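You operate a simulated robot arm through the tools that you are given. There is no shell and no other tool.

Carry out the task below with a simulated robot arm. There is one attempt and no reset: what you move stays moved.

JOB
Put both cups from the sink on the dish rack, drain the sink and wipe up the tea spill.
Fine: cups stand mouth up; stopper on its dish; use the green pad and put it back. Set down upright: blue cup, green cup. What is to be rubbed or washed off counts as gone when no trace of it is left.

It is judged by the outcome, as a careful person would: the job done as asked, and still so three seconds after it is handed in. It fails if anything else is knocked over, pushed out of place, dropped, spilled or broken. Lids that push on must go on centred and level and be pressed home; caps that screw on are set level and turned clockwise until they are tight.

ROBOT AND FRAMES
A 6-joint arm with a two-finger gripper, fixed in place. Base frame: the origin is on the floor under the middle of its stand, x ahead of it, y to its left, z up. Lengths are in mm, angles in degrees, forces in N, time in s.
It reaches about 1417 mm from its shoulder. Its first joint turns from -166.0 to 166.0 degrees. Payload 3.43 kg.
Tool frame: the origin (TCP) lies between the finger pads and is the grasp point; the fingertips stand 20 mm ahead of it; z points along the fingers, y is the line along which they close. The gripper opens to 190 mm; its body begins 248 mm behind the TCP.
Orientation is that of the tool frame in the base frame, as a unit quaternion [w, x, y, z]. With the fingers straight down and closing along the base's y, the tool's x points along the base's -x, its y along +y and its z along -z.

CONTROLS
- The arm moves only by the tool move_arm. Its argument "plan" is a list of rows, each a list of 7 numbers: the opening, from 0 (shut) to 1 (fully open), then the shift along the tool's x, y, z in mm, then the turn, a rotation vector about the tool's x, y, z in degrees. In form: [[grip, tx, ty, tz, rx, ry, rz], ...]. A call has 1 to 20 rows; each row shifts and turns the commanded pose from where the row before left it, along the tool's axes as they then stand. A row lasts 0.2 s, in which the tool goes at most 50 mm and 8.6 degrees; a call with a longer step from one row to the next is refused whole, and so is a gripper value outside its range. Where a pose cannot be reached the arm comes as near as it can. A force on the tool above 40 N (or 10 N above the force at the start of the call, whichever is more), or a blocked arm, ends the call early, and 0.2 s more pass. Each finger travels about 153 mm/s and halts on what it meets, pressing with about 27 N; the grip force reading is that of the motor and also rises with nothing between the fingers. The clock runs only during rows and for 0.2 s after the last one: add rows that do not move to give the fingers time. The reply holds the time, the measured pose of the TCP, the force on the tool along the base axes, the opening and the grip force, in the units named above and with some noise, with the torque about the TCP (base axes, N m) and any sound that the robot's microphone picked up.
- Cameras (640 x 400 px; columns grow to the right, rows downward): "scene" is fixed at [206.7, -493, 1485.7]; the picture's right is [-0.66, -0.75, 0.00], its down [-0.63, 0.56, -0.53] and it looks along [0.40, -0.35, -0.85] (base axes); focal length 218 px, centre (320, 200). "wrist" rides on the gripper at [70, -8, -288] in the tool frame; the picture's right is [0.12, 0.99, 0.00], its down [-0.96, 0.12, -0.25] and it looks along [-0.25, 0.03, 0.97] (tool axes); focal length 261 px, centre (320, 200). There is no depth. A picture from a camera that has moved, and an enlarged one, comes with that camera's place and axes in the base frame and with its lens. The place of the scene camera against the robot may be out by one fixed shift of up to 25 mm in any direction.
- grab_frame(camera): a new picture of that camera. It takes no simulated time.
- raise_lower(by): moves the trunk up (or, below 0, down) by that many mm; the arm rides with it, the base frame stays. It gives what a move gives, with no picture.
- zoom(camera, box): a new picture of the part [left, top, right, bottom] of that camera's present view, enlarged. It takes no simulated time.
- sign_off(): hands the job in; it is judged then, once.

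Nothing tells you positions but the pictures and the camera data. Unless the task says otherwise, let go and move clear before handing in.

The tools are called as name(argument=value, ...) on one line, values as JSON. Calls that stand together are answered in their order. move_arm: Moves the arm, as the interface text tells. Its arguments: {"type":"object","properties":{"plan":{"type":"array"}},"required":["plan"]} The other tools are called the same way: raise_lower (by) moves the trunk up or down; grab_frame (camera) takes a picture; zoom (camera, box) takes an enlarged picture of a part of a camera's view; sign_off () hands the job in.

At the start:

```text
time_s: 0.0
eef_pos: [501.3, -399.0, 1182.5]
tool_rot: [0.0, 0.0, 1.0, 0.0]
force: [0.1, -0.2, 0.0]
ft_torque: [0.01, 0.03, 0.0]
gripper_width: 190.0
finger_force: 0.0
trunk travel left (down, up): [-350.0, 90.0]
```

scene: 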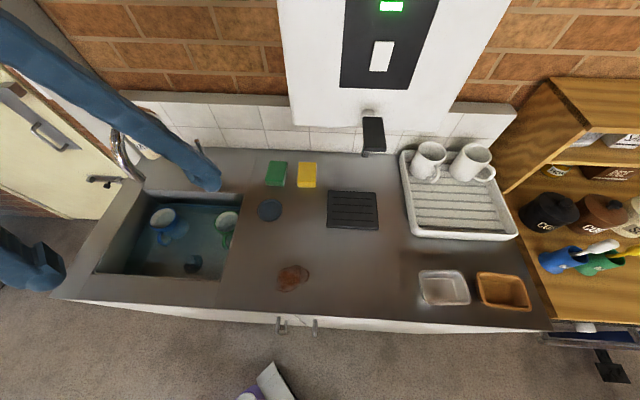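
wrist: 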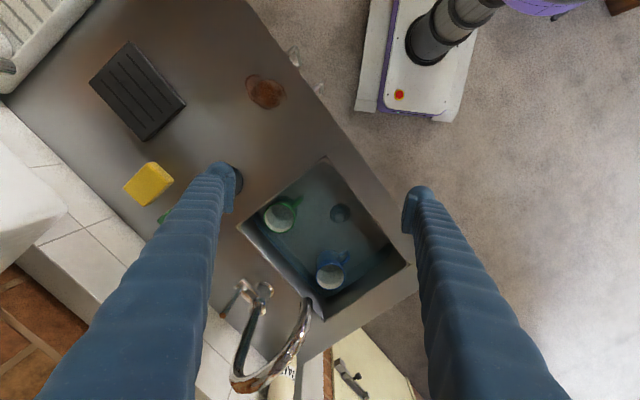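

I see a sink on the left with a blue and a green cup and a stopper in water, a green and a yellow pad behind, a dark round dish (probably the stopper dish), a black mat, a tea spill, and a dish rack with two white mugs. I'll look closer before moving.

zoom(camera="scene", box=[80, 170, 280, 295])

zoom(camera="scene", box=[220, 140, 400, 252])

zoom(camera="scene", box=[370, 130, 550, 242])

zoom(camera="wrist", box=[200, 140, 440, 330])

zoom(camera="scene", box=[230, 230, 400, 336])

```text
3.20 times, centred on (180, 232) of scene
camera zoom: at [206.7, -493.0, 1485.7], right [-0.66, -0.75, 0.0], down [-0.63, 0.56, -0.53], along [0.4, -0.35, -0.85], focal length 699 px, centre (768, 96)
```

zoom: 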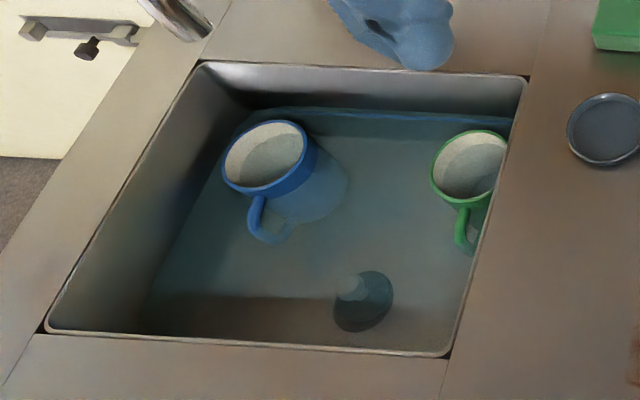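

```text
3.56 times, centred on (310, 196) of scene
camera zoom: at [206.7, -493.0, 1485.7], right [-0.66, -0.75, 0.0], down [-0.63, 0.56, -0.53], along [0.4, -0.35, -0.85], focal length 777 px, centre (356, 214)
```

zoom: 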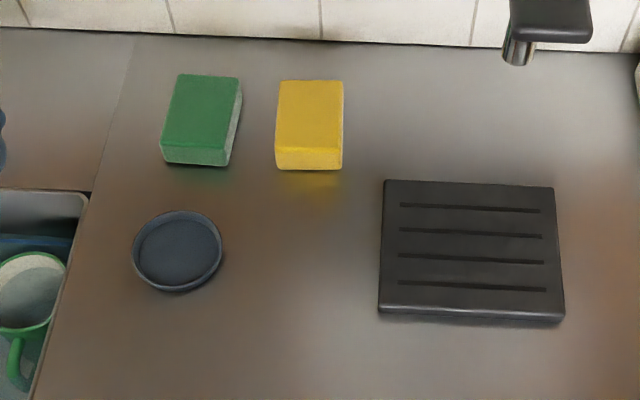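

```text
3.56 times, centred on (460, 186) of scene
camera zoom: at [206.7, -493.0, 1485.7], right [-0.66, -0.75, 0.0], down [-0.63, 0.56, -0.53], along [0.4, -0.35, -0.85], focal length 777 px, centre (-178, 250)
```

zoom: 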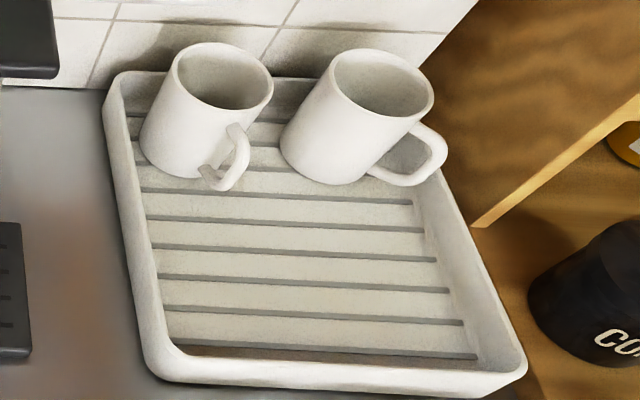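

```text
2.11 times, centred on (320, 235) of wrist
camera zoom: at [431.5, -406.0, 1469.4], right [-0.12, 0.99, 0.0], down [0.96, 0.12, 0.25], along [0.25, 0.03, -0.97], focal length 549 px, centre (320, 126)
```

zoom: 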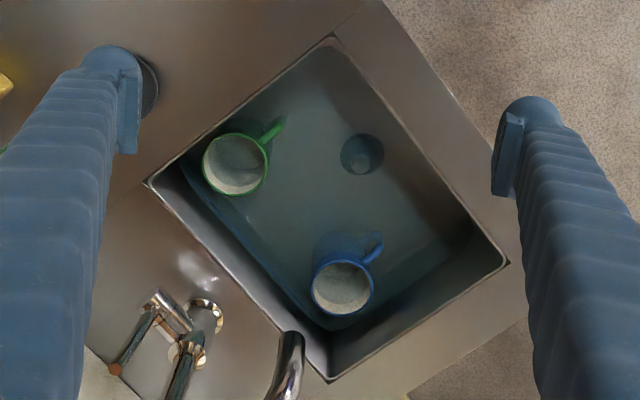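

```text
3.76 times, centred on (315, 283) of scene
camera zoom: at [206.7, -493.0, 1485.7], right [-0.66, -0.75, 0.0], down [-0.63, 0.56, -0.53], along [0.4, -0.35, -0.85], focal length 823 px, centre (339, -112)
```

zoom: 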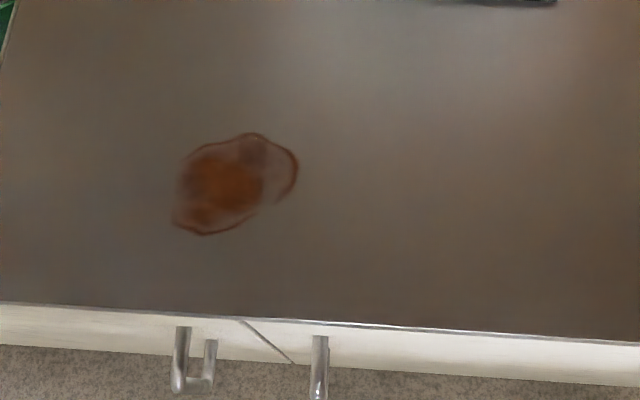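

The counter sits at about z 862 and is turned 45° to the base. The cups and stopper are in the sink, and there is a faucet near the blue cup. I'll check the faucet and the surroundings before moving.

zoom(camera="wrist", box=[200, 260, 420, 400])

zoom(camera="scene", box=[80, 80, 260, 200])

zoom(camera="scene", box=[260, 0, 520, 165])

zoom(camera="scene", box=[390, 240, 560, 346])

```text
2.86 times, centred on (310, 330) of wrist
camera zoom: at [431.5, -406.0, 1469.4], right [-0.12, 0.99, 0.0], down [0.96, 0.12, 0.25], along [0.25, 0.03, -0.97], focal length 745 px, centre (349, -171)
```

zoom: 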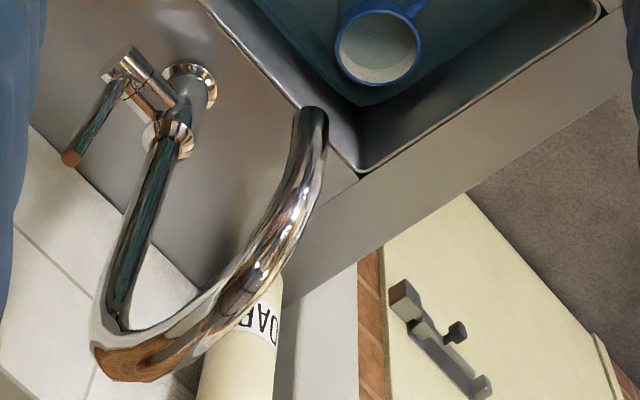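

```text
3.33 times, centred on (170, 140) of scene
camera zoom: at [206.7, -493.0, 1485.7], right [-0.66, -0.75, 0.0], down [-0.63, 0.56, -0.53], along [0.4, -0.35, -0.85], focal length 728 px, centre (820, 400)
```

zoom: 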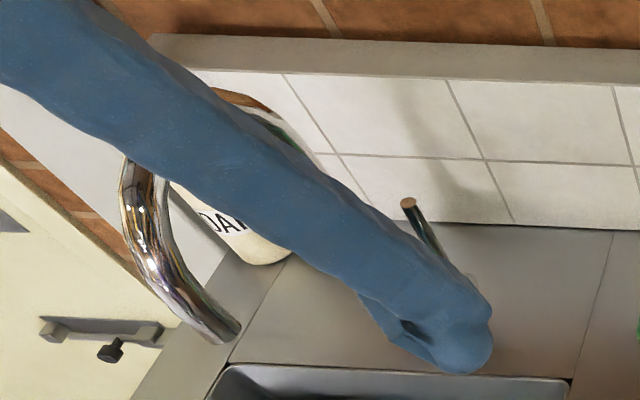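

```text
2.42 times, centred on (390, 82) of scene
camera zoom: at [206.7, -493.0, 1485.7], right [-0.66, -0.75, 0.0], down [-0.63, 0.56, -0.53], along [0.4, -0.35, -0.85], focal length 530 px, centre (150, 485)
```

zoom: 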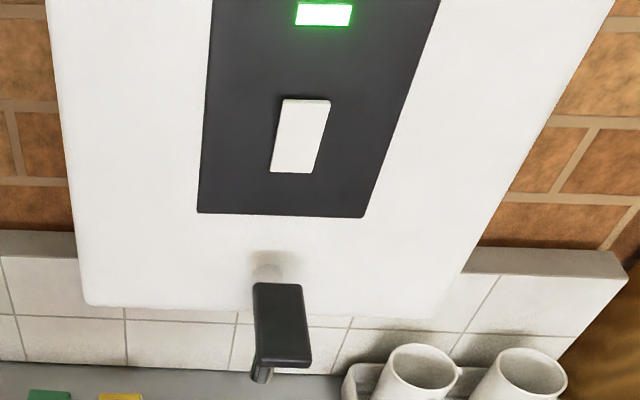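

```text
3.76 times, centred on (475, 293) of scene
camera zoom: at [206.7, -493.0, 1485.7], right [-0.66, -0.75, 0.0], down [-0.63, 0.56, -0.53], along [0.4, -0.35, -0.85], focal length 823 px, centre (-264, -150)
```

zoom: 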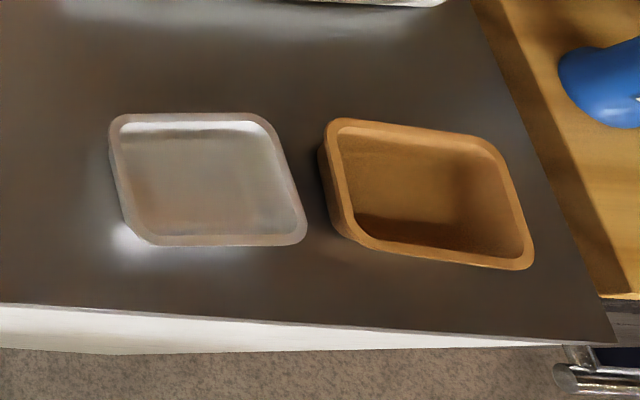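

The spout hangs over the middle of the sink at about z 1080–1130, so I must keep the gripper clear of it. I'll raise the tool, turn it to line up with the counter, and survey.

move_arm(plan=[[1, 0, 0, -40, 0, 0, 0], [1, 0, 0, -40, 0, 0, 7.5], [1, 0, 0, 0, 0, 0, 7.5], [1, 0, 0, 0, 0, 0, 7.5], [1, 0, 0, 0, 0, 0, 7.5], [1, 0, 0, 0, 0, 0, 7.5], [1, 0, 0, 0, 0, 0, 7.5]])

grab_frame(camera="wrist")

grab_frame(camera="scene")

```text
time_s: 1.6
eef_pos: [501.0, -398.8, 1262.7]
tool_rot: [0.0, 0.383, 0.924, 0.001]
force: [-0.2, 0.5, -0.7]
ft_torque: [-0.01, 0.02, -0.01]
gripper_width: 190.0
finger_force: 0.0
trunk travel left (down, up): [-350.0, 90.0]
```

```text
taken
camera wrist: at [446.6, -354.2, 1550.0], right [0.62, 0.79, 0.0], down [0.76, -0.6, 0.25], along [0.19, -0.15, -0.97], focal length 261 px, centre (320, 200)
```

wrist: 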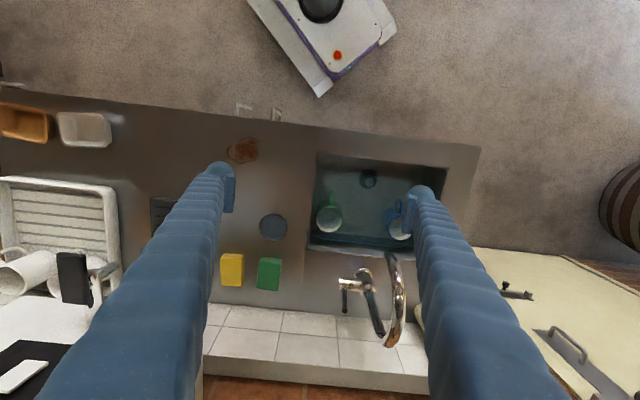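

```text
taken
```

scene: 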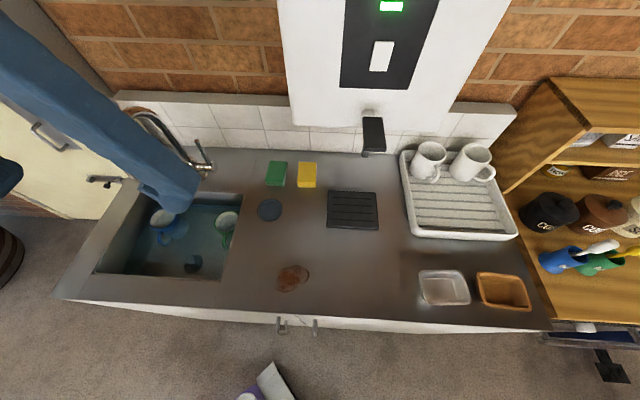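

This gives a clear overview. I'll zoom in on the sink and faucet, then move sideways for a wider baseline.

zoom(camera="wrist", box=[280, 140, 500, 360])

move_arm(plan=[[1, 0, 40, 0, 0, 0, 0], [1, 0, 40, 0, 0, 0, 0], [1, 0, 40, 0, 0, 0, 0], [1, 0, 40, 0, 0, 0, 0], [1, 0, 40, 0, 0, 0, 0]])

grab_frame(camera="wrist")

zoom(camera="wrist", box=[220, 100, 420, 360])

grab_frame(camera="scene")

```text
1.82 times, centred on (390, 250) of wrist
camera zoom: at [446.6, -354.2, 1550.0], right [0.62, 0.79, 0.0], down [0.76, -0.6, 0.25], along [0.19, -0.15, -0.97], focal length 474 px, centre (193, 109)
```

zoom: 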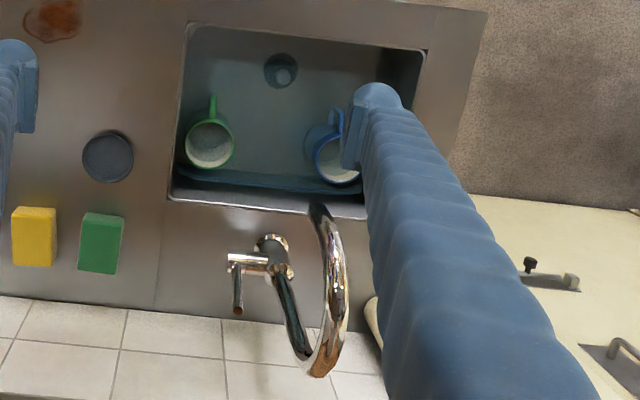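

```text
time_s: 2.8
eef_pos: [643.1, -257.6, 1260.2]
tool_rot: [-0.001, 0.382, 0.924, -0.001]
force: [1.0, -0.9, -1.0]
ft_torque: [0.01, 0.1, 0.01]
gripper_width: 190.1
finger_force: 0.1
trunk travel left (down, up): [-350.0, 90.0]
```

```text
taken
camera wrist: at [588.8, -212.6, 1547.4], right [0.62, 0.79, 0.0], down [0.76, -0.6, 0.25], along [0.19, -0.15, -0.97], focal length 261 px, centre (320, 200)
```

wrist: 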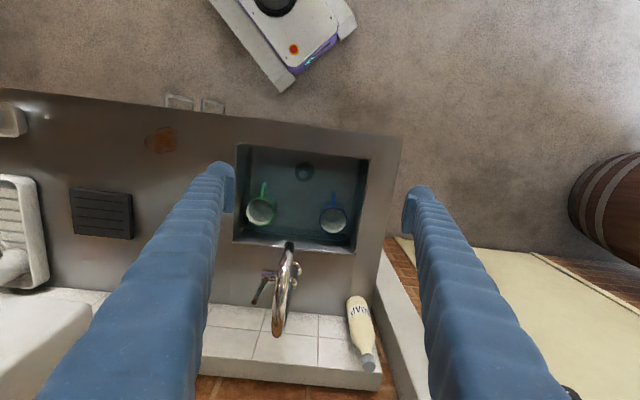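

```text
1.54 times, centred on (320, 230) of wrist
camera zoom: at [588.8, -212.6, 1547.4], right [0.62, 0.79, 0.0], down [0.76, -0.6, 0.25], along [0.19, -0.15, -0.97], focal length 401 px, centre (320, 154)
```

zoom: 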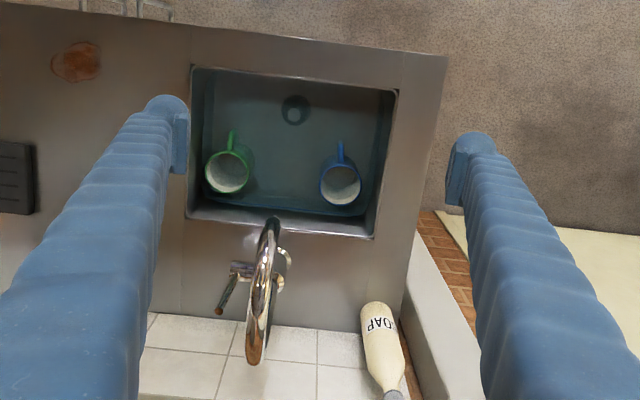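

```text
taken
```

scene: 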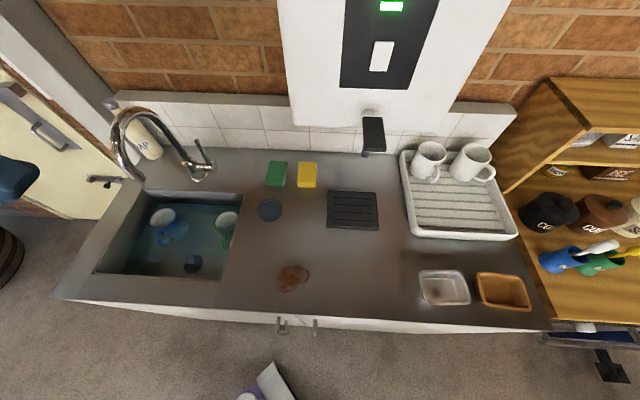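

From the two views with a 200 mm baseline I get these positions: counter about z 890, spout end about z 1070 over the sink, cup rims about z 829, sink floor about z 740. I'll go lower, in front of the spout, for a closer look into the sink.

move_arm(plan=[[1, 0, -20, 40, 0, 0, 0], [1, 0, -20, 40, 0, 0, 0], [1, 0, 0, 40, 0, 0, 0], [1, 0, 0, 40, 0, 0, 0], [1, 0, 0, 40, 0, 0, 0], [1, 0, 0, 40, 0, 0, 0]])

grab_frame(camera="wrist")

zoom(camera="wrist", box=[200, 100, 440, 300])

grab_frame(camera="scene")

```text
time_s: 4.2
eef_pos: [615.5, -285.0, 1021.5]
tool_rot: [0.0, 0.383, 0.924, 0.0]
force: [0.3, -0.5, -0.4]
ft_torque: [-0.01, 0.04, -0.02]
gripper_width: 190.0
finger_force: 0.0
trunk travel left (down, up): [-350.0, 90.0]
```

```text
taken
camera wrist: at [561.1, -239.8, 1308.9], right [0.62, 0.79, 0.0], down [0.76, -0.6, 0.25], along [0.19, -0.15, -0.97], focal length 261 px, centre (320, 200)
```

wrist: 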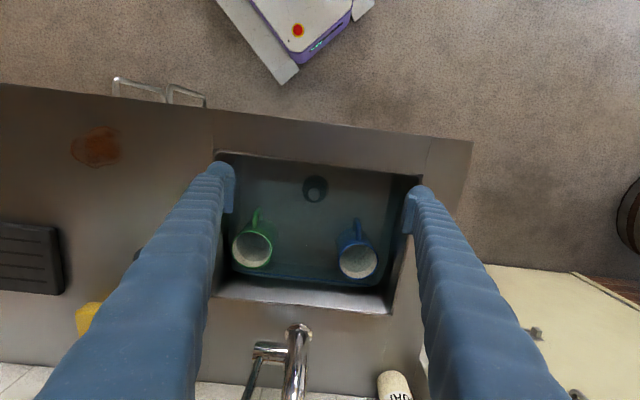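

```text
2.00 times, centred on (320, 200) of wrist
camera zoom: at [561.1, -239.8, 1308.9], right [0.62, 0.79, 0.0], down [0.76, -0.6, 0.25], along [0.19, -0.15, -0.97], focal length 521 px, centre (320, 200)
```

zoom: 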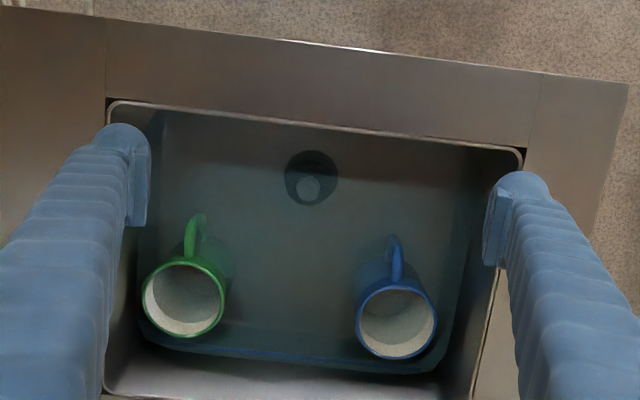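

```text
taken
```

scene: 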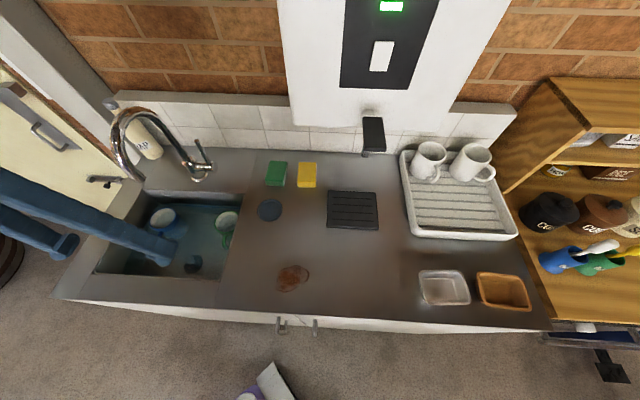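

I'm now in front of the spout with a good view into the sink. I'll enlarge the blue cup, the green cup and the stopper separately.

zoom(camera="wrist", box=[310, 170, 420, 300])

zoom(camera="wrist", box=[215, 170, 325, 300])

zoom(camera="wrist", box=[280, 150, 360, 220])

zoom(camera="scene", box=[140, 195, 250, 285])

```text
3.08 times, centred on (365, 235) of wrist
camera zoom: at [561.1, -239.8, 1308.9], right [0.62, 0.79, 0.0], down [0.76, -0.6, 0.25], along [0.19, -0.15, -0.97], focal length 802 px, centre (182, 92)
```

zoom: 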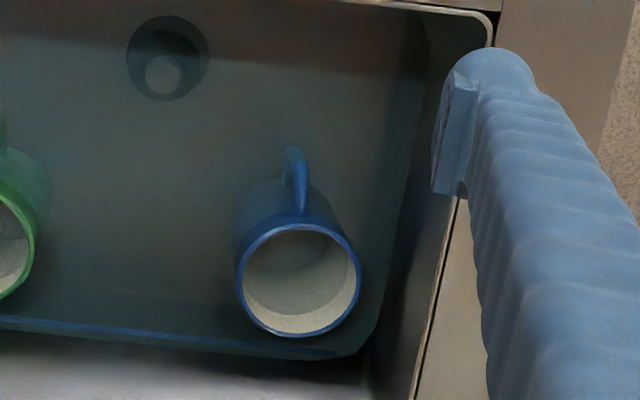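

```text
3.08 times, centred on (270, 235) of wrist
camera zoom: at [561.1, -239.8, 1308.9], right [0.62, 0.79, 0.0], down [0.76, -0.6, 0.25], along [0.19, -0.15, -0.97], focal length 802 px, centre (474, 92)
```

zoom: 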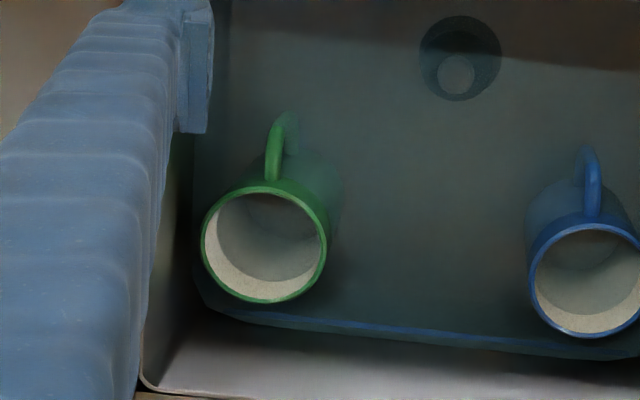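

```text
5.71 times, centred on (320, 185) of wrist
camera zoom: at [561.1, -239.8, 1308.9], right [0.62, 0.79, 0.0], down [0.76, -0.6, 0.25], along [0.19, -0.15, -0.97], focal length 1489 px, centre (320, 286)
```

zoom: 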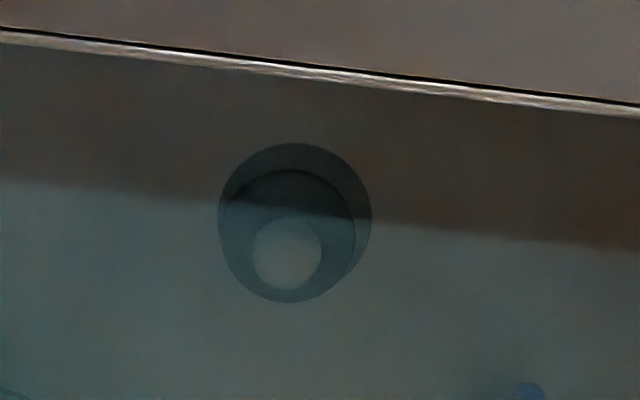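

```text
4.44 times, centred on (195, 240) of scene
camera zoom: at [206.7, -493.0, 1485.7], right [-0.66, -0.75, 0.0], down [-0.63, 0.56, -0.53], along [0.4, -0.35, -0.85], focal length 971 px, centre (876, 22)
```

zoom: 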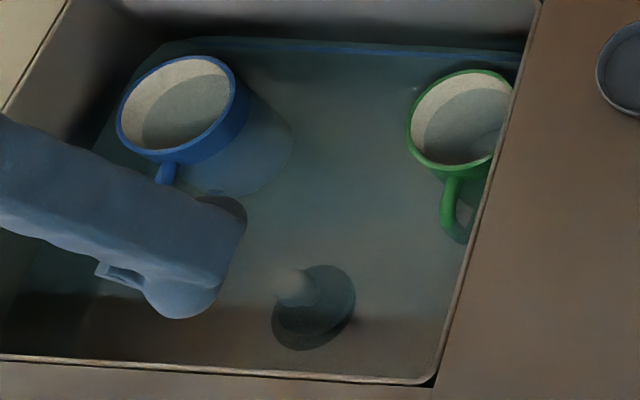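

Both cups are about 83 mm wide with their handles toward the front, and both stand close to the sink walls. The stopper has an upright knob. I'll move right along the counter front to view the pads, dish and spill, and to see the gripper's own size in the scene view.

move_arm(plan=[[1, 0, -44, 0, 0, 0, 0], [1, 0, -44, 0, 0, 0, 0], [1, 0, -44, 0, 0, 0, 0], [1, 0, -44, 0, 0, 0, 0], [1, 0, -44, 0, 0, 0, 0], [1, 0, -44, 0, 0, 0, 0], [1, 0, -44, 0, 0, 0, 0], [1, 0, 0, 0, 0, 0, 0]])

grab_frame(camera="wrist")

grab_frame(camera="scene")

```text
time_s: 6.0
eef_pos: [397.1, -503.2, 1023.8]
tool_rot: [-0.001, 0.382, 0.924, 0.001]
force: [0.9, -0.3, -0.2]
ft_torque: [0.03, 0.05, -0.01]
gripper_width: 190.0
finger_force: 0.0
trunk travel left (down, up): [-350.0, 90.0]
```

```text
taken
camera wrist: at [341.6, -458.0, 1309.9], right [0.62, 0.79, 0.0], down [0.76, -0.6, 0.25], along [0.19, -0.15, -0.97], focal length 261 px, centre (320, 200)
```

wrist: 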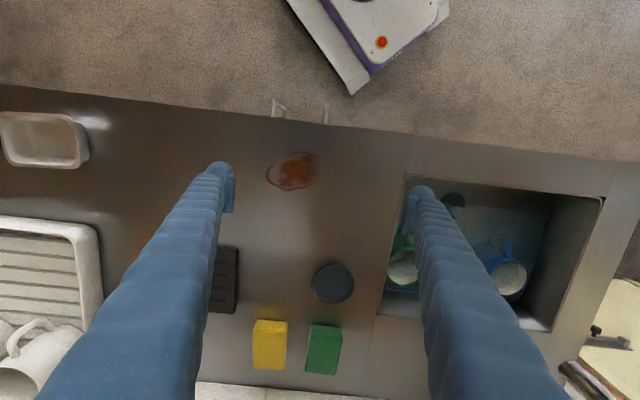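

```text
taken
```

scene: 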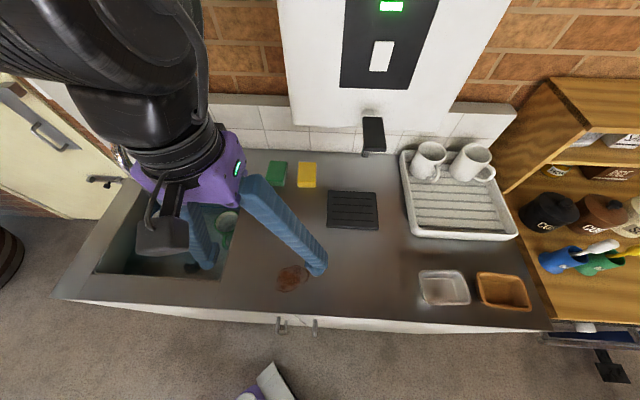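

The gripper is now in view: a purple body with the camera box at the front and the fingers splayed. I'll zoom in on it and on the objects below.

zoom(camera="scene", box=[60, 60, 340, 300])

zoom(camera="wrist", box=[220, 230, 400, 390])

zoom(camera="wrist", box=[220, 120, 400, 240])

zoom(camera="wrist", box=[0, 90, 240, 400])

```text
1.67 times, centred on (200, 180) of scene
camera zoom: at [206.7, -493.0, 1485.7], right [-0.66, -0.75, 0.0], down [-0.63, 0.56, -0.53], along [0.4, -0.35, -0.85], focal length 364 px, centre (520, 233)
```

zoom: 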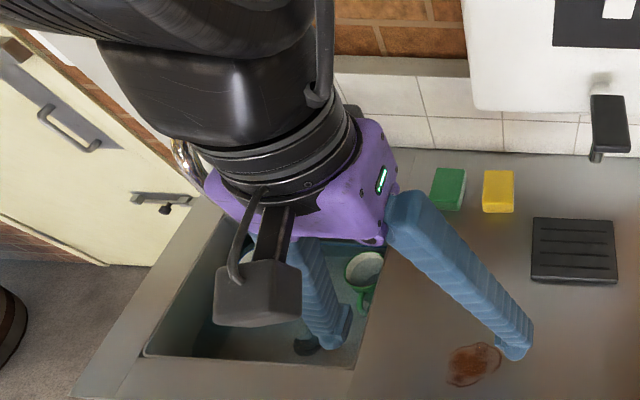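

```text
2.50 times, centred on (310, 310) of wrist
camera zoom: at [341.6, -458.0, 1309.9], right [0.62, 0.79, 0.0], down [0.76, -0.6, 0.25], along [0.19, -0.15, -0.97], focal length 652 px, centre (345, -75)
```

zoom: 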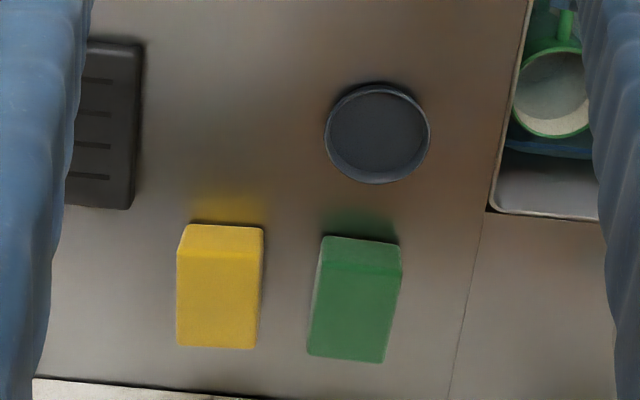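

```text
3.33 times, centred on (310, 180) of wrist
camera zoom: at [341.6, -458.0, 1309.9], right [0.62, 0.79, 0.0], down [0.76, -0.6, 0.25], along [0.19, -0.15, -0.97], focal length 869 px, centre (353, 267)
```

zoom: 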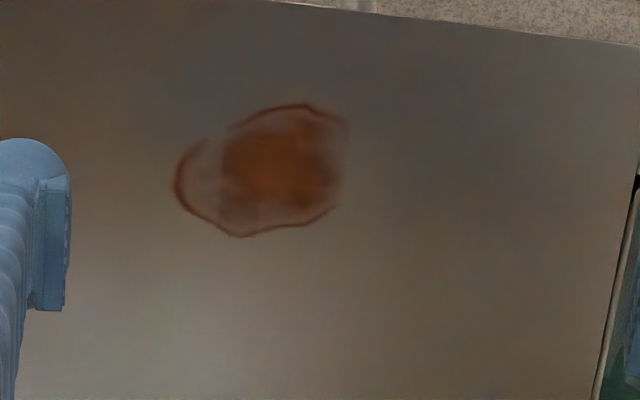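

```text
1.29 times, centred on (120, 245) of wrist
camera zoom: at [341.6, -458.0, 1309.9], right [0.62, 0.79, 0.0], down [0.76, -0.6, 0.25], along [0.19, -0.15, -0.97], focal length 336 px, centre (578, 142)
```

zoom: 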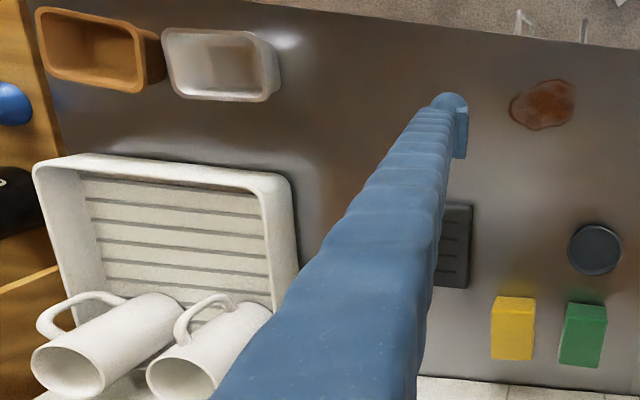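

I need accurate finger dimensions, so I'll zoom on the fingertips in both views.

zoom(camera="scene", box=[180, 160, 340, 290])

zoom(camera="wrist", box=[190, 140, 270, 240])

zoom(camera="wrist", box=[380, 150, 460, 250])

```text
3.08 times, centred on (260, 225) of scene
camera zoom: at [206.7, -493.0, 1485.7], right [-0.66, -0.75, 0.0], down [-0.63, 0.56, -0.53], along [0.4, -0.35, -0.85], focal length 672 px, centre (505, 123)
```

zoom: 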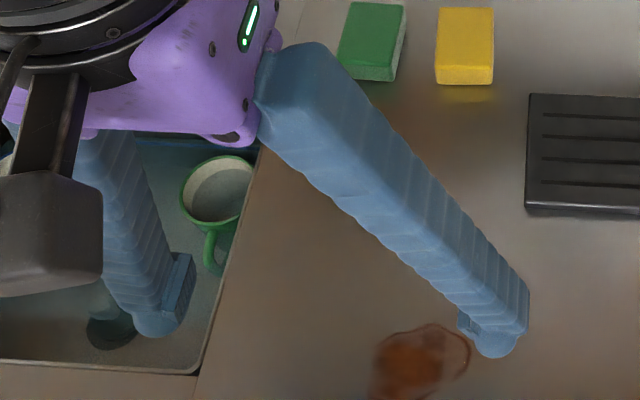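

```text
4.00 times, centred on (230, 190) of wrist
camera zoom: at [341.6, -458.0, 1309.9], right [0.62, 0.79, 0.0], down [0.76, -0.6, 0.25], along [0.19, -0.15, -0.97], focal length 1043 px, centre (680, 240)
```

zoom: 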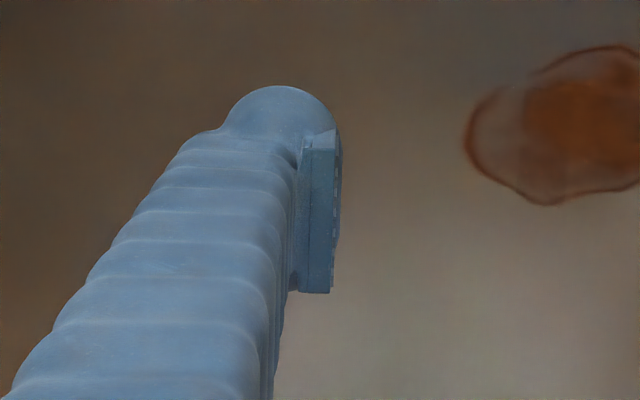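

```text
4.00 times, centred on (420, 200) of wrist
camera zoom: at [341.6, -458.0, 1309.9], right [0.62, 0.79, 0.0], down [0.76, -0.6, 0.25], along [0.19, -0.15, -0.97], focal length 1043 px, centre (-80, 200)
```

zoom: 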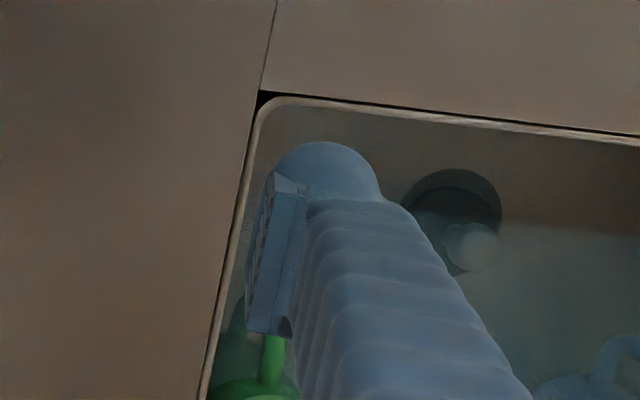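

The fingers are about 40 mm wide by 33 mm thick, so the cups will need a rim pinch, with one finger inside each cup. Next I'll look over the rack to measure the free space.

move_arm(plan=[[1, 0, -44, -6, 0, 0, 0], [1, 0, -44, -6, 0, 0, 0], [1, 0, -44, -6, 0, 0, 0], [1, 0, -44, -6, 0, 0, 0], [1, 0, -44, -6, 0, 0, 0], [1, 0, -44, -6, 0, 0, 0], [1, 0, -44, -6, 0, 0, 0], [1, 0, -44, -6, 0, 0, 0], [1, 0, -44, -6, 0, 0, 0], [1, 0, -44, -6, 0, 0, 0], [1, 0, 0, 0, 0, 0, 0]])

grab_frame(camera="wrist")

zoom(camera="wrist", box=[200, 180, 440, 400])

grab_frame(camera="scene")

```text
time_s: 8.4
eef_pos: [88.2, -815.5, 1082.7]
tool_rot: [-0.001, 0.382, 0.924, 0.0]
force: [-0.1, -0.6, 0.1]
ft_torque: [0.03, 0.03, -0.01]
gripper_width: 189.9
finger_force: 0.1
trunk travel left (down, up): [-350.0, 90.0]
```

```text
taken
camera wrist: at [32.1, -770.1, 1369.8], right [0.62, 0.79, 0.0], down [0.76, -0.6, 0.25], along [0.19, -0.15, -0.97], focal length 261 px, centre (320, 200)
```

wrist: 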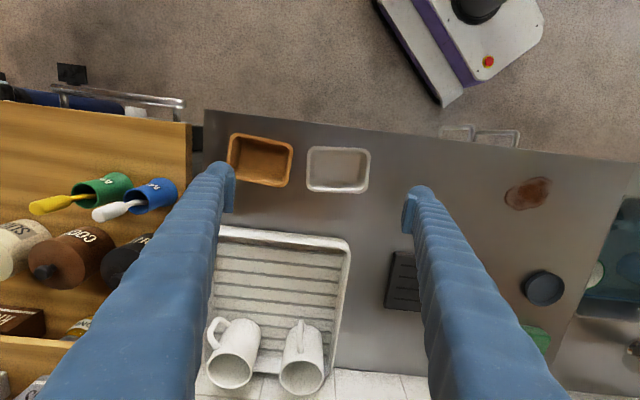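

```text
1.82 times, centred on (320, 290) of wrist
camera zoom: at [32.1, -770.1, 1369.8], right [0.62, 0.79, 0.0], down [0.76, -0.6, 0.25], along [0.19, -0.15, -0.97], focal length 474 px, centre (320, 36)
```

zoom: 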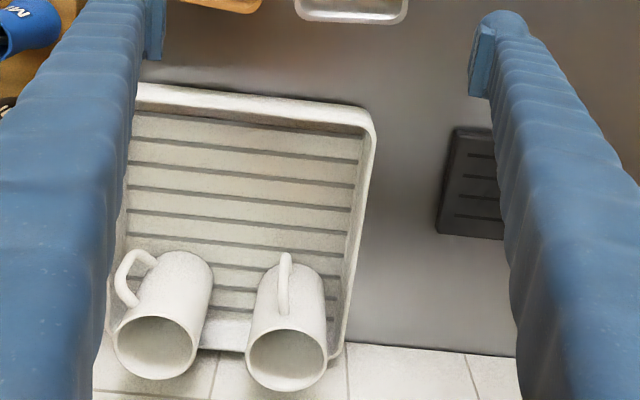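

```text
taken
```

scene: 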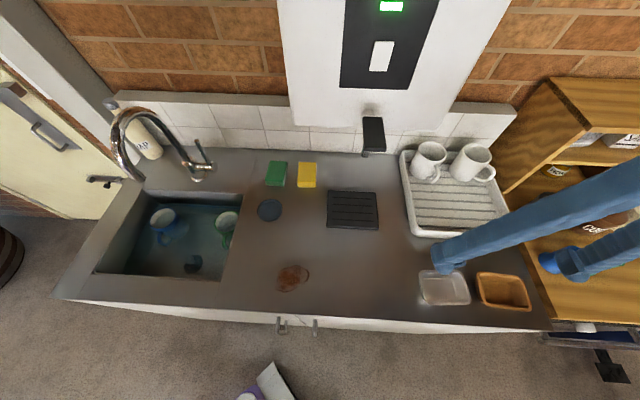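

I'll take one more view from 110 mm to the left so I can triangulate the rack floor, rims and mugs.

move_arm(plan=[[1, 0, 40, 0, 0, 0, 0], [1, 0, 40, 0, 0, 0, 0], [1, 0, 40, 0, 0, 0, 0], [1, 0, 0, 0, 0, 0, 0]])

zoom(camera="wrist", box=[150, 180, 420, 400])

grab_frame(camera="wrist")

```text
time_s: 9.4
eef_pos: [169.7, -730.1, 1082.5]
tool_rot: [-0.001, 0.383, 0.924, 0.0]
force: [-0.5, -0.6, -0.4]
ft_torque: [-0.04, 0.01, 0.03]
gripper_width: 189.9
finger_force: 0.0
trunk travel left (down, up): [-350.0, 90.0]
```

```text
1.82 times, centred on (285, 290) of wrist
camera zoom: at [115.2, -684.1, 1369.5], right [0.62, 0.79, 0.0], down [0.76, -0.6, 0.25], along [0.19, -0.15, -0.97], focal length 474 px, centre (384, 36)
```

zoom: 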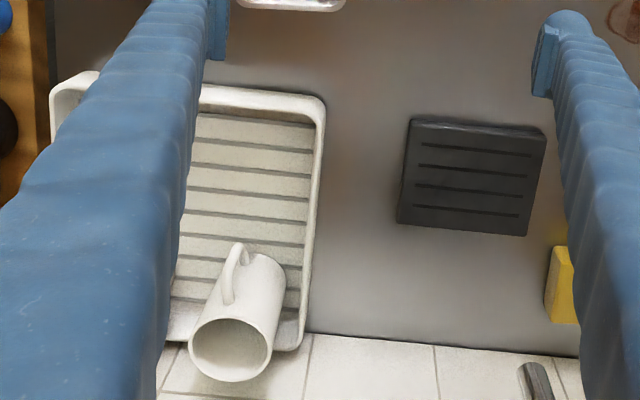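

```text
taken
camera wrist: at [115.2, -684.1, 1369.5], right [0.62, 0.79, 0.0], down [0.76, -0.6, 0.25], along [0.19, -0.15, -0.97], focal length 261 px, centre (320, 200)
```

wrist: 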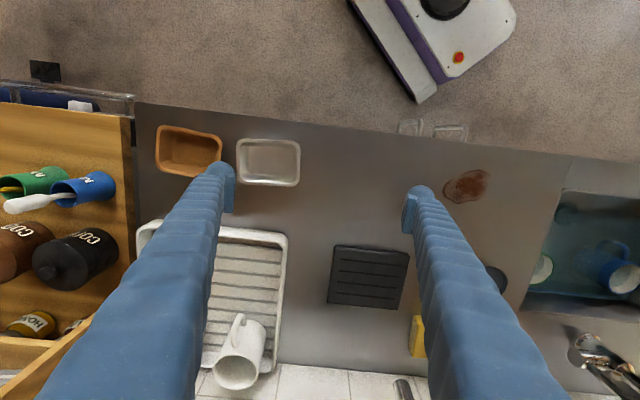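

The rack floor is at about z 902 with a free front strip at V≈775–900. The green pad is at about U 27, V 961 (57×83×27 mm), beside the wall heater. I'll do the wipe first, so I'll move back left and turn the gripper so it stays slim toward the heater.

move_arm(plan=[[1, 0, 42, 0, 0, 0, 0], [1, 0, 42, 0, 0, 0, 0], [1, 0, 42, 0, 0, 0, 0], [1, 0, 42, 0, 0, 0, 0], [1, 0, 42, 0, 0, 0, 0], [1, 0, 42, 0, 0, 0, 0], [1, 0, 42, 0, 0, 0, 0], [1, 0, 42, 0, 0, 0, 0], [0.9, 0, 33, 0, 0, 0, 0], [0.8, 0, 0, 0, 0, 0, 0]])

move_arm(plan=[[0.8, 0, 0, 0, 0, 0, 8.2], [0.8, 0, 0, 0, 0, 0, 8.2], [0.8, 0, 0, 0, 0, 0, 8.2], [0.8, 0, 0, 0, 0, 0, 8.2], [0.8, 0, 0, 0, 0, 0, 8.2], [0.8, 0, 0, 0, 0, 0, 8.2], [0.8, 0, 0, 0, 0, 0, 8.2], [0.8, 0, 0, 0, 0, 0, 8.2], [0.8, 0, 0, 0, 0, 0, 8.2], [0.8, 0, 0, 0, 0, 0, 8.2], [0.8, 0, 0, 0, 0, 0, 8.0], [0.8, 0, 0, 0, 0, 0, 0]])

grab_frame(camera="wrist")

grab_frame(camera="scene")

```text
time_s: 11.6
eef_pos: [433.1, -470.9, 1083.3]
tool_rot: [-0.001, 0.383, 0.924, 0.0]
force: [0.5, 0.5, -0.7]
ft_torque: [-0.03, -0.05, -0.01]
gripper_width: 152.1
finger_force: 0.0
trunk travel left (down, up): [-350.0, 90.0]
```

```text
time_s: 14.2
eef_pos: [432.1, -469.0, 1082.7]
tool_rot: [-0.001, 0.924, 0.383, 0.0]
force: [0.6, 0.6, 0.4]
ft_torque: [0.01, 0.02, -0.04]
gripper_width: 151.9
finger_force: 0.0
trunk travel left (down, up): [-350.0, 90.0]
```

```text
taken
camera wrist: at [475.7, -411.9, 1370.2], right [0.79, -0.62, 0.0], down [-0.6, -0.76, 0.25], along [-0.15, -0.19, -0.97], focal length 261 px, centre (320, 200)
```

wrist: 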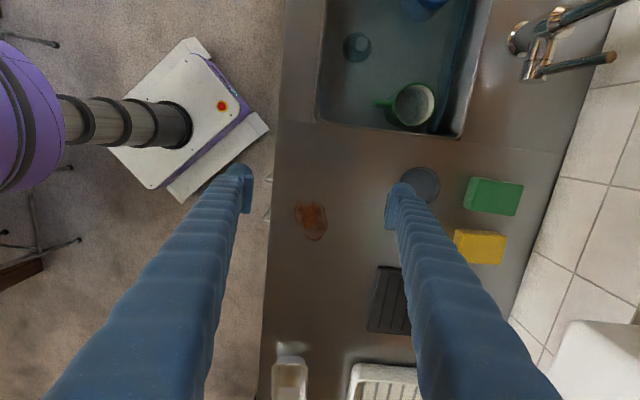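

```text
taken
```

scene: 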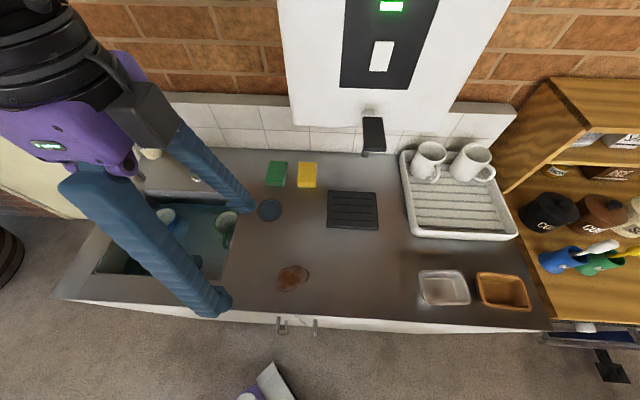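

I've turned the gripper. I'll check the dark block next to the purple body in the scene view so I know the gripper's envelope before going near the heater.

zoom(camera="scene", box=[0, 0, 260, 200])

zoom(camera="wrist", box=[380, 150, 640, 320])

```text
2.00 times, centred on (130, 100) of scene
camera zoom: at [206.7, -493.0, 1485.7], right [-0.66, -0.75, 0.0], down [-0.63, 0.56, -0.53], along [0.4, -0.35, -0.85], focal length 437 px, centre (700, 400)
```

zoom: 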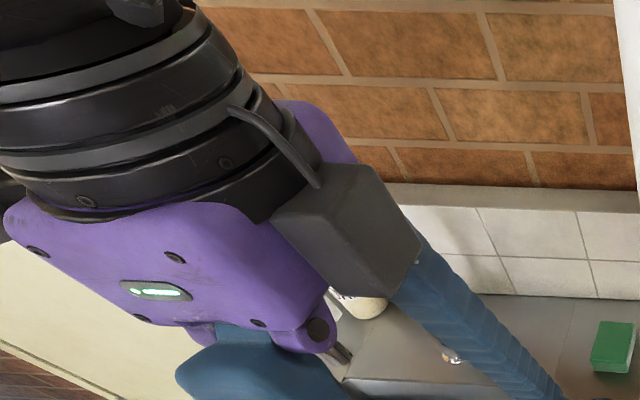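

```text
2.35 times, centred on (510, 235) of wrist
camera zoom: at [475.7, -411.9, 1370.2], right [0.79, -0.62, 0.0], down [-0.6, -0.76, 0.25], along [-0.15, -0.19, -0.97], focal length 613 px, centre (-127, 118)
```

zoom: 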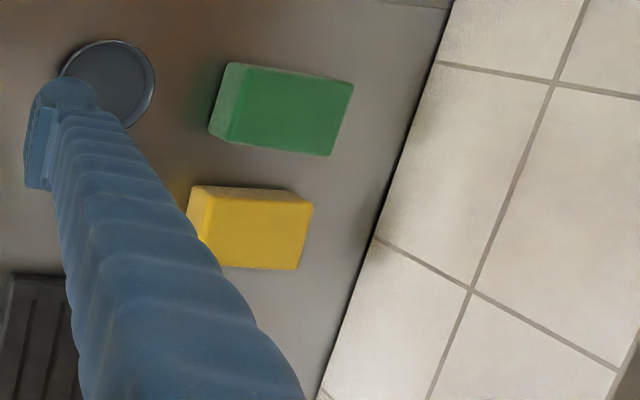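

There is a second box on the back side of the gripper, and the heater's lower left corner is at about U 115, V 907, z 1141. I'll grip the green pad along its long side, with the tool leaned 12° away from the heater. First step is to lean and go part of the way, then look.

move_arm(plan=[[0.7, 0, 0, 0, 0, -6, 0], [0.6, 0, 0, 0, 0, -6, 0], [0.55, 0, 45, 0, 0, 0, 0], [0.55, 0, 45, 0, 0, 0, 0], [0.55, 0, 45, 0, 0, 0, 0], [0.55, 0, 45, 0, 0, 0, 0], [0.55, 0, 0, 0, 0, 0, 0]])

grab_frame(camera="wrist")

grab_frame(camera="scene")

```text
time_s: 15.8
eef_pos: [558.1, -596.0, 1082.0]
tool_rot: [0.04, 0.919, 0.381, -0.096]
force: [0.1, 0.6, 0.8]
ft_torque: [0.02, -0.03, 0.03]
gripper_width: 104.4
finger_force: 0.0
trunk travel left (down, up): [-350.0, 90.0]
```

```text
taken
camera wrist: at [644.2, -498.2, 1348.8], right [0.78, -0.62, -0.02], down [-0.55, -0.71, 0.44], along [-0.29, -0.33, -0.9], focal length 261 px, centre (320, 200)
```

wrist: 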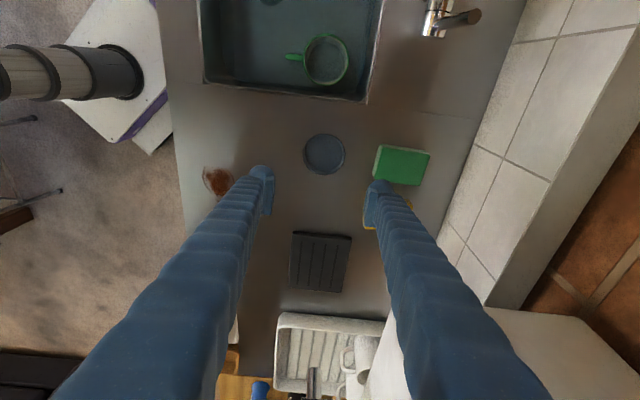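

```text
taken
```

scene: 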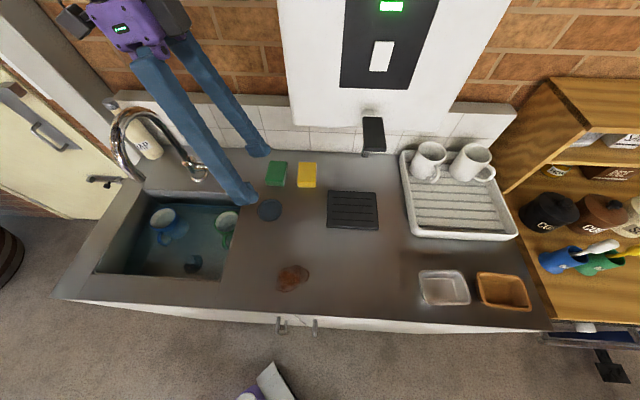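

The gripper is clear of the heater on this path. I'll continue to above the green pad and check alignment before going down.

move_arm(plan=[[0.55, 0, 47, 0, 0, 0, 0], [0.55, 0, 47, 0, 0, 0, 0], [0.55, 0, 47, 0, 0, 0, 0], [0.55, 9, 0, 45, 0, 0, 0], [0.55, 9, 0, 45, 0, 0, 0], [0.55, 0, 0, 0, 0, 0, 0]])

grab_frame(camera="wrist")

zoom(camera="wrist", box=[220, 100, 440, 260])

zoom(camera="scene", box=[180, 60, 420, 210])

```text
time_s: 16.2
eef_pos: [579.8, -620.4, 1085.8]
tool_rot: [0.033, 0.918, 0.383, -0.101]
force: [-18.2, 12.5, 14.5]
ft_torque: [-3.28, -6.31, 1.8]
gripper_width: 104.6
finger_force: 0.0
trunk travel left (down, up): [-350.0, 90.0]
stopped in row 2: the force on the tool passed its limit at 190 N (the readings are from after the stop); the commanded pose is now the measured one
```

```text
taken
camera wrist: at [668.0, -523.0, 1352.6], right [0.79, -0.62, -0.04], down [-0.54, -0.72, 0.44], along [-0.3, -0.33, -0.9], focal length 261 px, centre (320, 200)
```

wrist: 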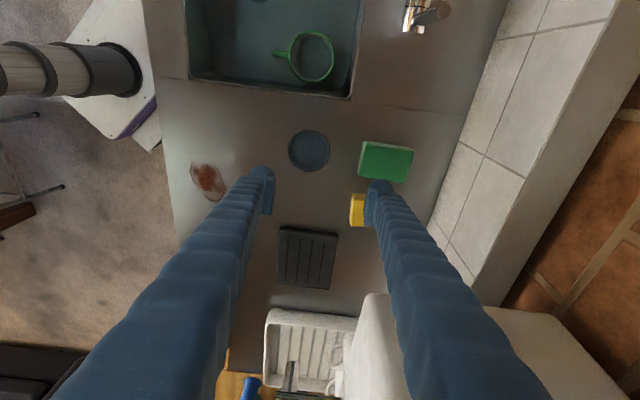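

```text
2.50 times, centred on (330, 180) of wrist
camera zoom: at [668.0, -523.0, 1352.6], right [0.79, -0.62, -0.04], down [-0.54, -0.72, 0.44], along [-0.3, -0.33, -0.9], focal length 652 px, centre (295, 250)
```

zoom: 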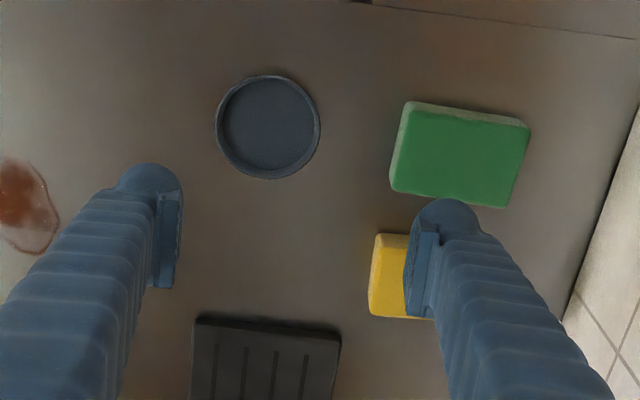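

```text
2.67 times, centred on (300, 135) of scene
camera zoom: at [206.7, -493.0, 1485.7], right [-0.66, -0.75, 0.0], down [-0.63, 0.56, -0.53], along [0.4, -0.35, -0.85], focal length 583 px, centre (373, 373)
```

zoom: 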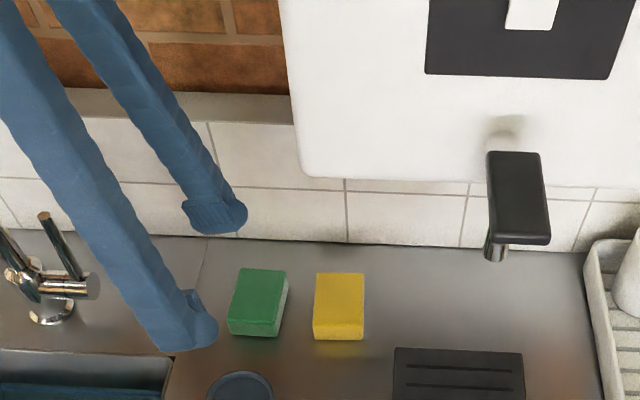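

Something blocked the gripper at about V 850, with contact roughly 300 mm above the TCP. There may be an overhead cabinet or shelf that neither camera has shown. I'll back off and look.

move_arm(plan=[[0.55, 0, -20, 0, 0, 0, 0], [0.55, 0, -40, 0, 0, 0, 0], [0.55, 0, -40, 0, 0, 0, 0], [0.55, 0, -40, 0, 0, 0, 0], [0.55, 0, -40, 0, 0, 0, 0], [0.55, 0, 0, 0, 0, 0, 0]])

grab_frame(camera="scene")

grab_frame(camera="wrist")

```text
time_s: 17.6
eef_pos: [455.0, -494.3, 1086.4]
tool_rot: [0.031, 0.917, 0.384, -0.102]
force: [0.9, 0.8, 0.5]
ft_torque: [-0.05, 0.04, -0.01]
gripper_width: 104.3
finger_force: 0.0
trunk travel left (down, up): [-350.0, 90.0]
```

```text
taken
```

scene: 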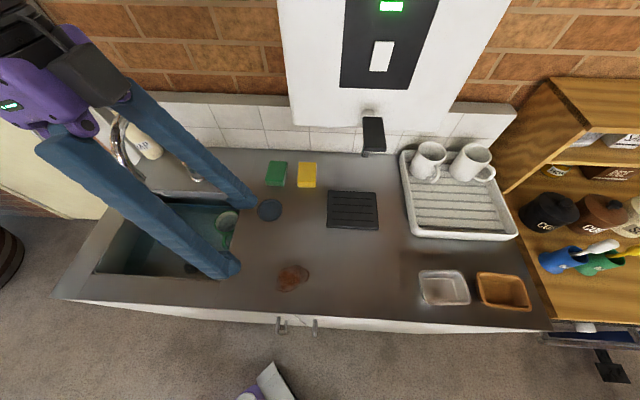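

```text
taken
camera wrist: at [544.5, -397.5, 1352.4], right [0.79, -0.62, -0.05], down [-0.54, -0.72, 0.44], along [-0.31, -0.32, -0.9], focal length 261 px, centre (320, 200)
```

wrist: 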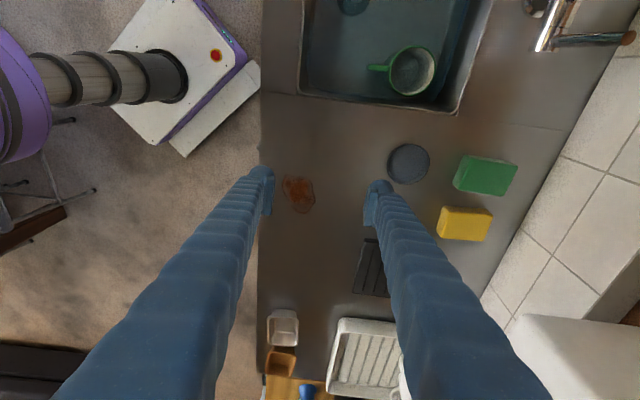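

The readings are back to normal. I'll tilt the tool up to look at the wall area above the counter and left of the heater.

move_arm(plan=[[0.55, 0, -40, 0, 0, 0, 0], [0.55, 0, 0, 0, -8, 0, 0], [0.55, 0, 0, 0, -8, 0, 0], [0.55, 0, 0, 0, -8, 0, 0], [0.55, 0, 0, 0, -8, 0, 0], [0.55, 0, 0, 0, -8, 0, 0], [0.55, 0, 0, 0, -8, 0, 0], [0.55, 0, 0, 0, 0, 0, 0]])

grab_frame(camera="wrist")

grab_frame(camera="scene")

```text
time_s: 19.4
eef_pos: [436.4, -476.7, 1114.4]
tool_rot: [0.207, 0.893, 0.398, -0.024]
force: [-0.6, -0.7, 0.4]
ft_torque: [0.03, -0.03, 0.04]
gripper_width: 104.4
finger_force: 0.1
out of reach, approached as far as the arm can: row 4, 5, 6, 7
trunk travel left (down, up): [-350.0, 90.0]
```

```text
taken
camera wrist: at [443.9, -309.6, 1358.8], right [0.8, -0.51, 0.32], down [-0.6, -0.65, 0.46], along [-0.03, -0.57, -0.82], focal length 261 px, centre (320, 200)
```

wrist: 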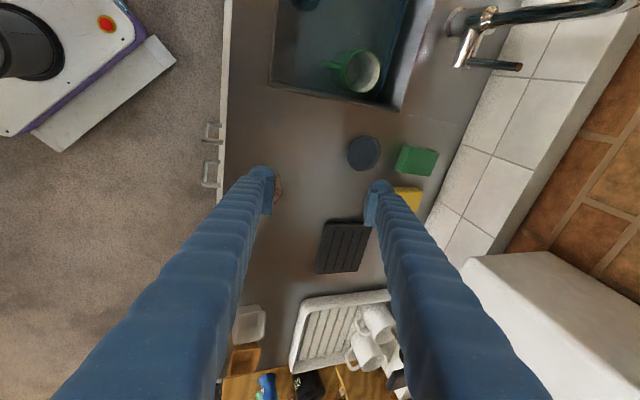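

```text
taken
```

scene: 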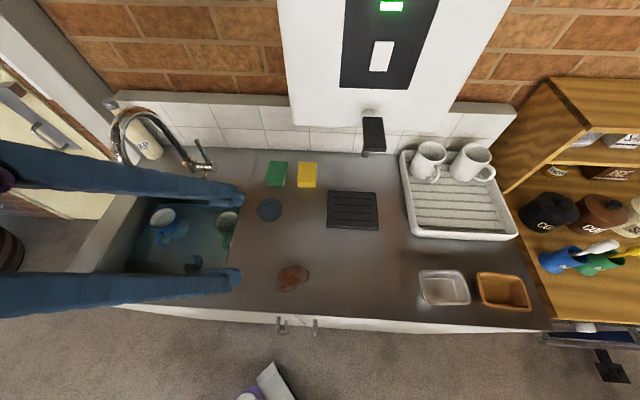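

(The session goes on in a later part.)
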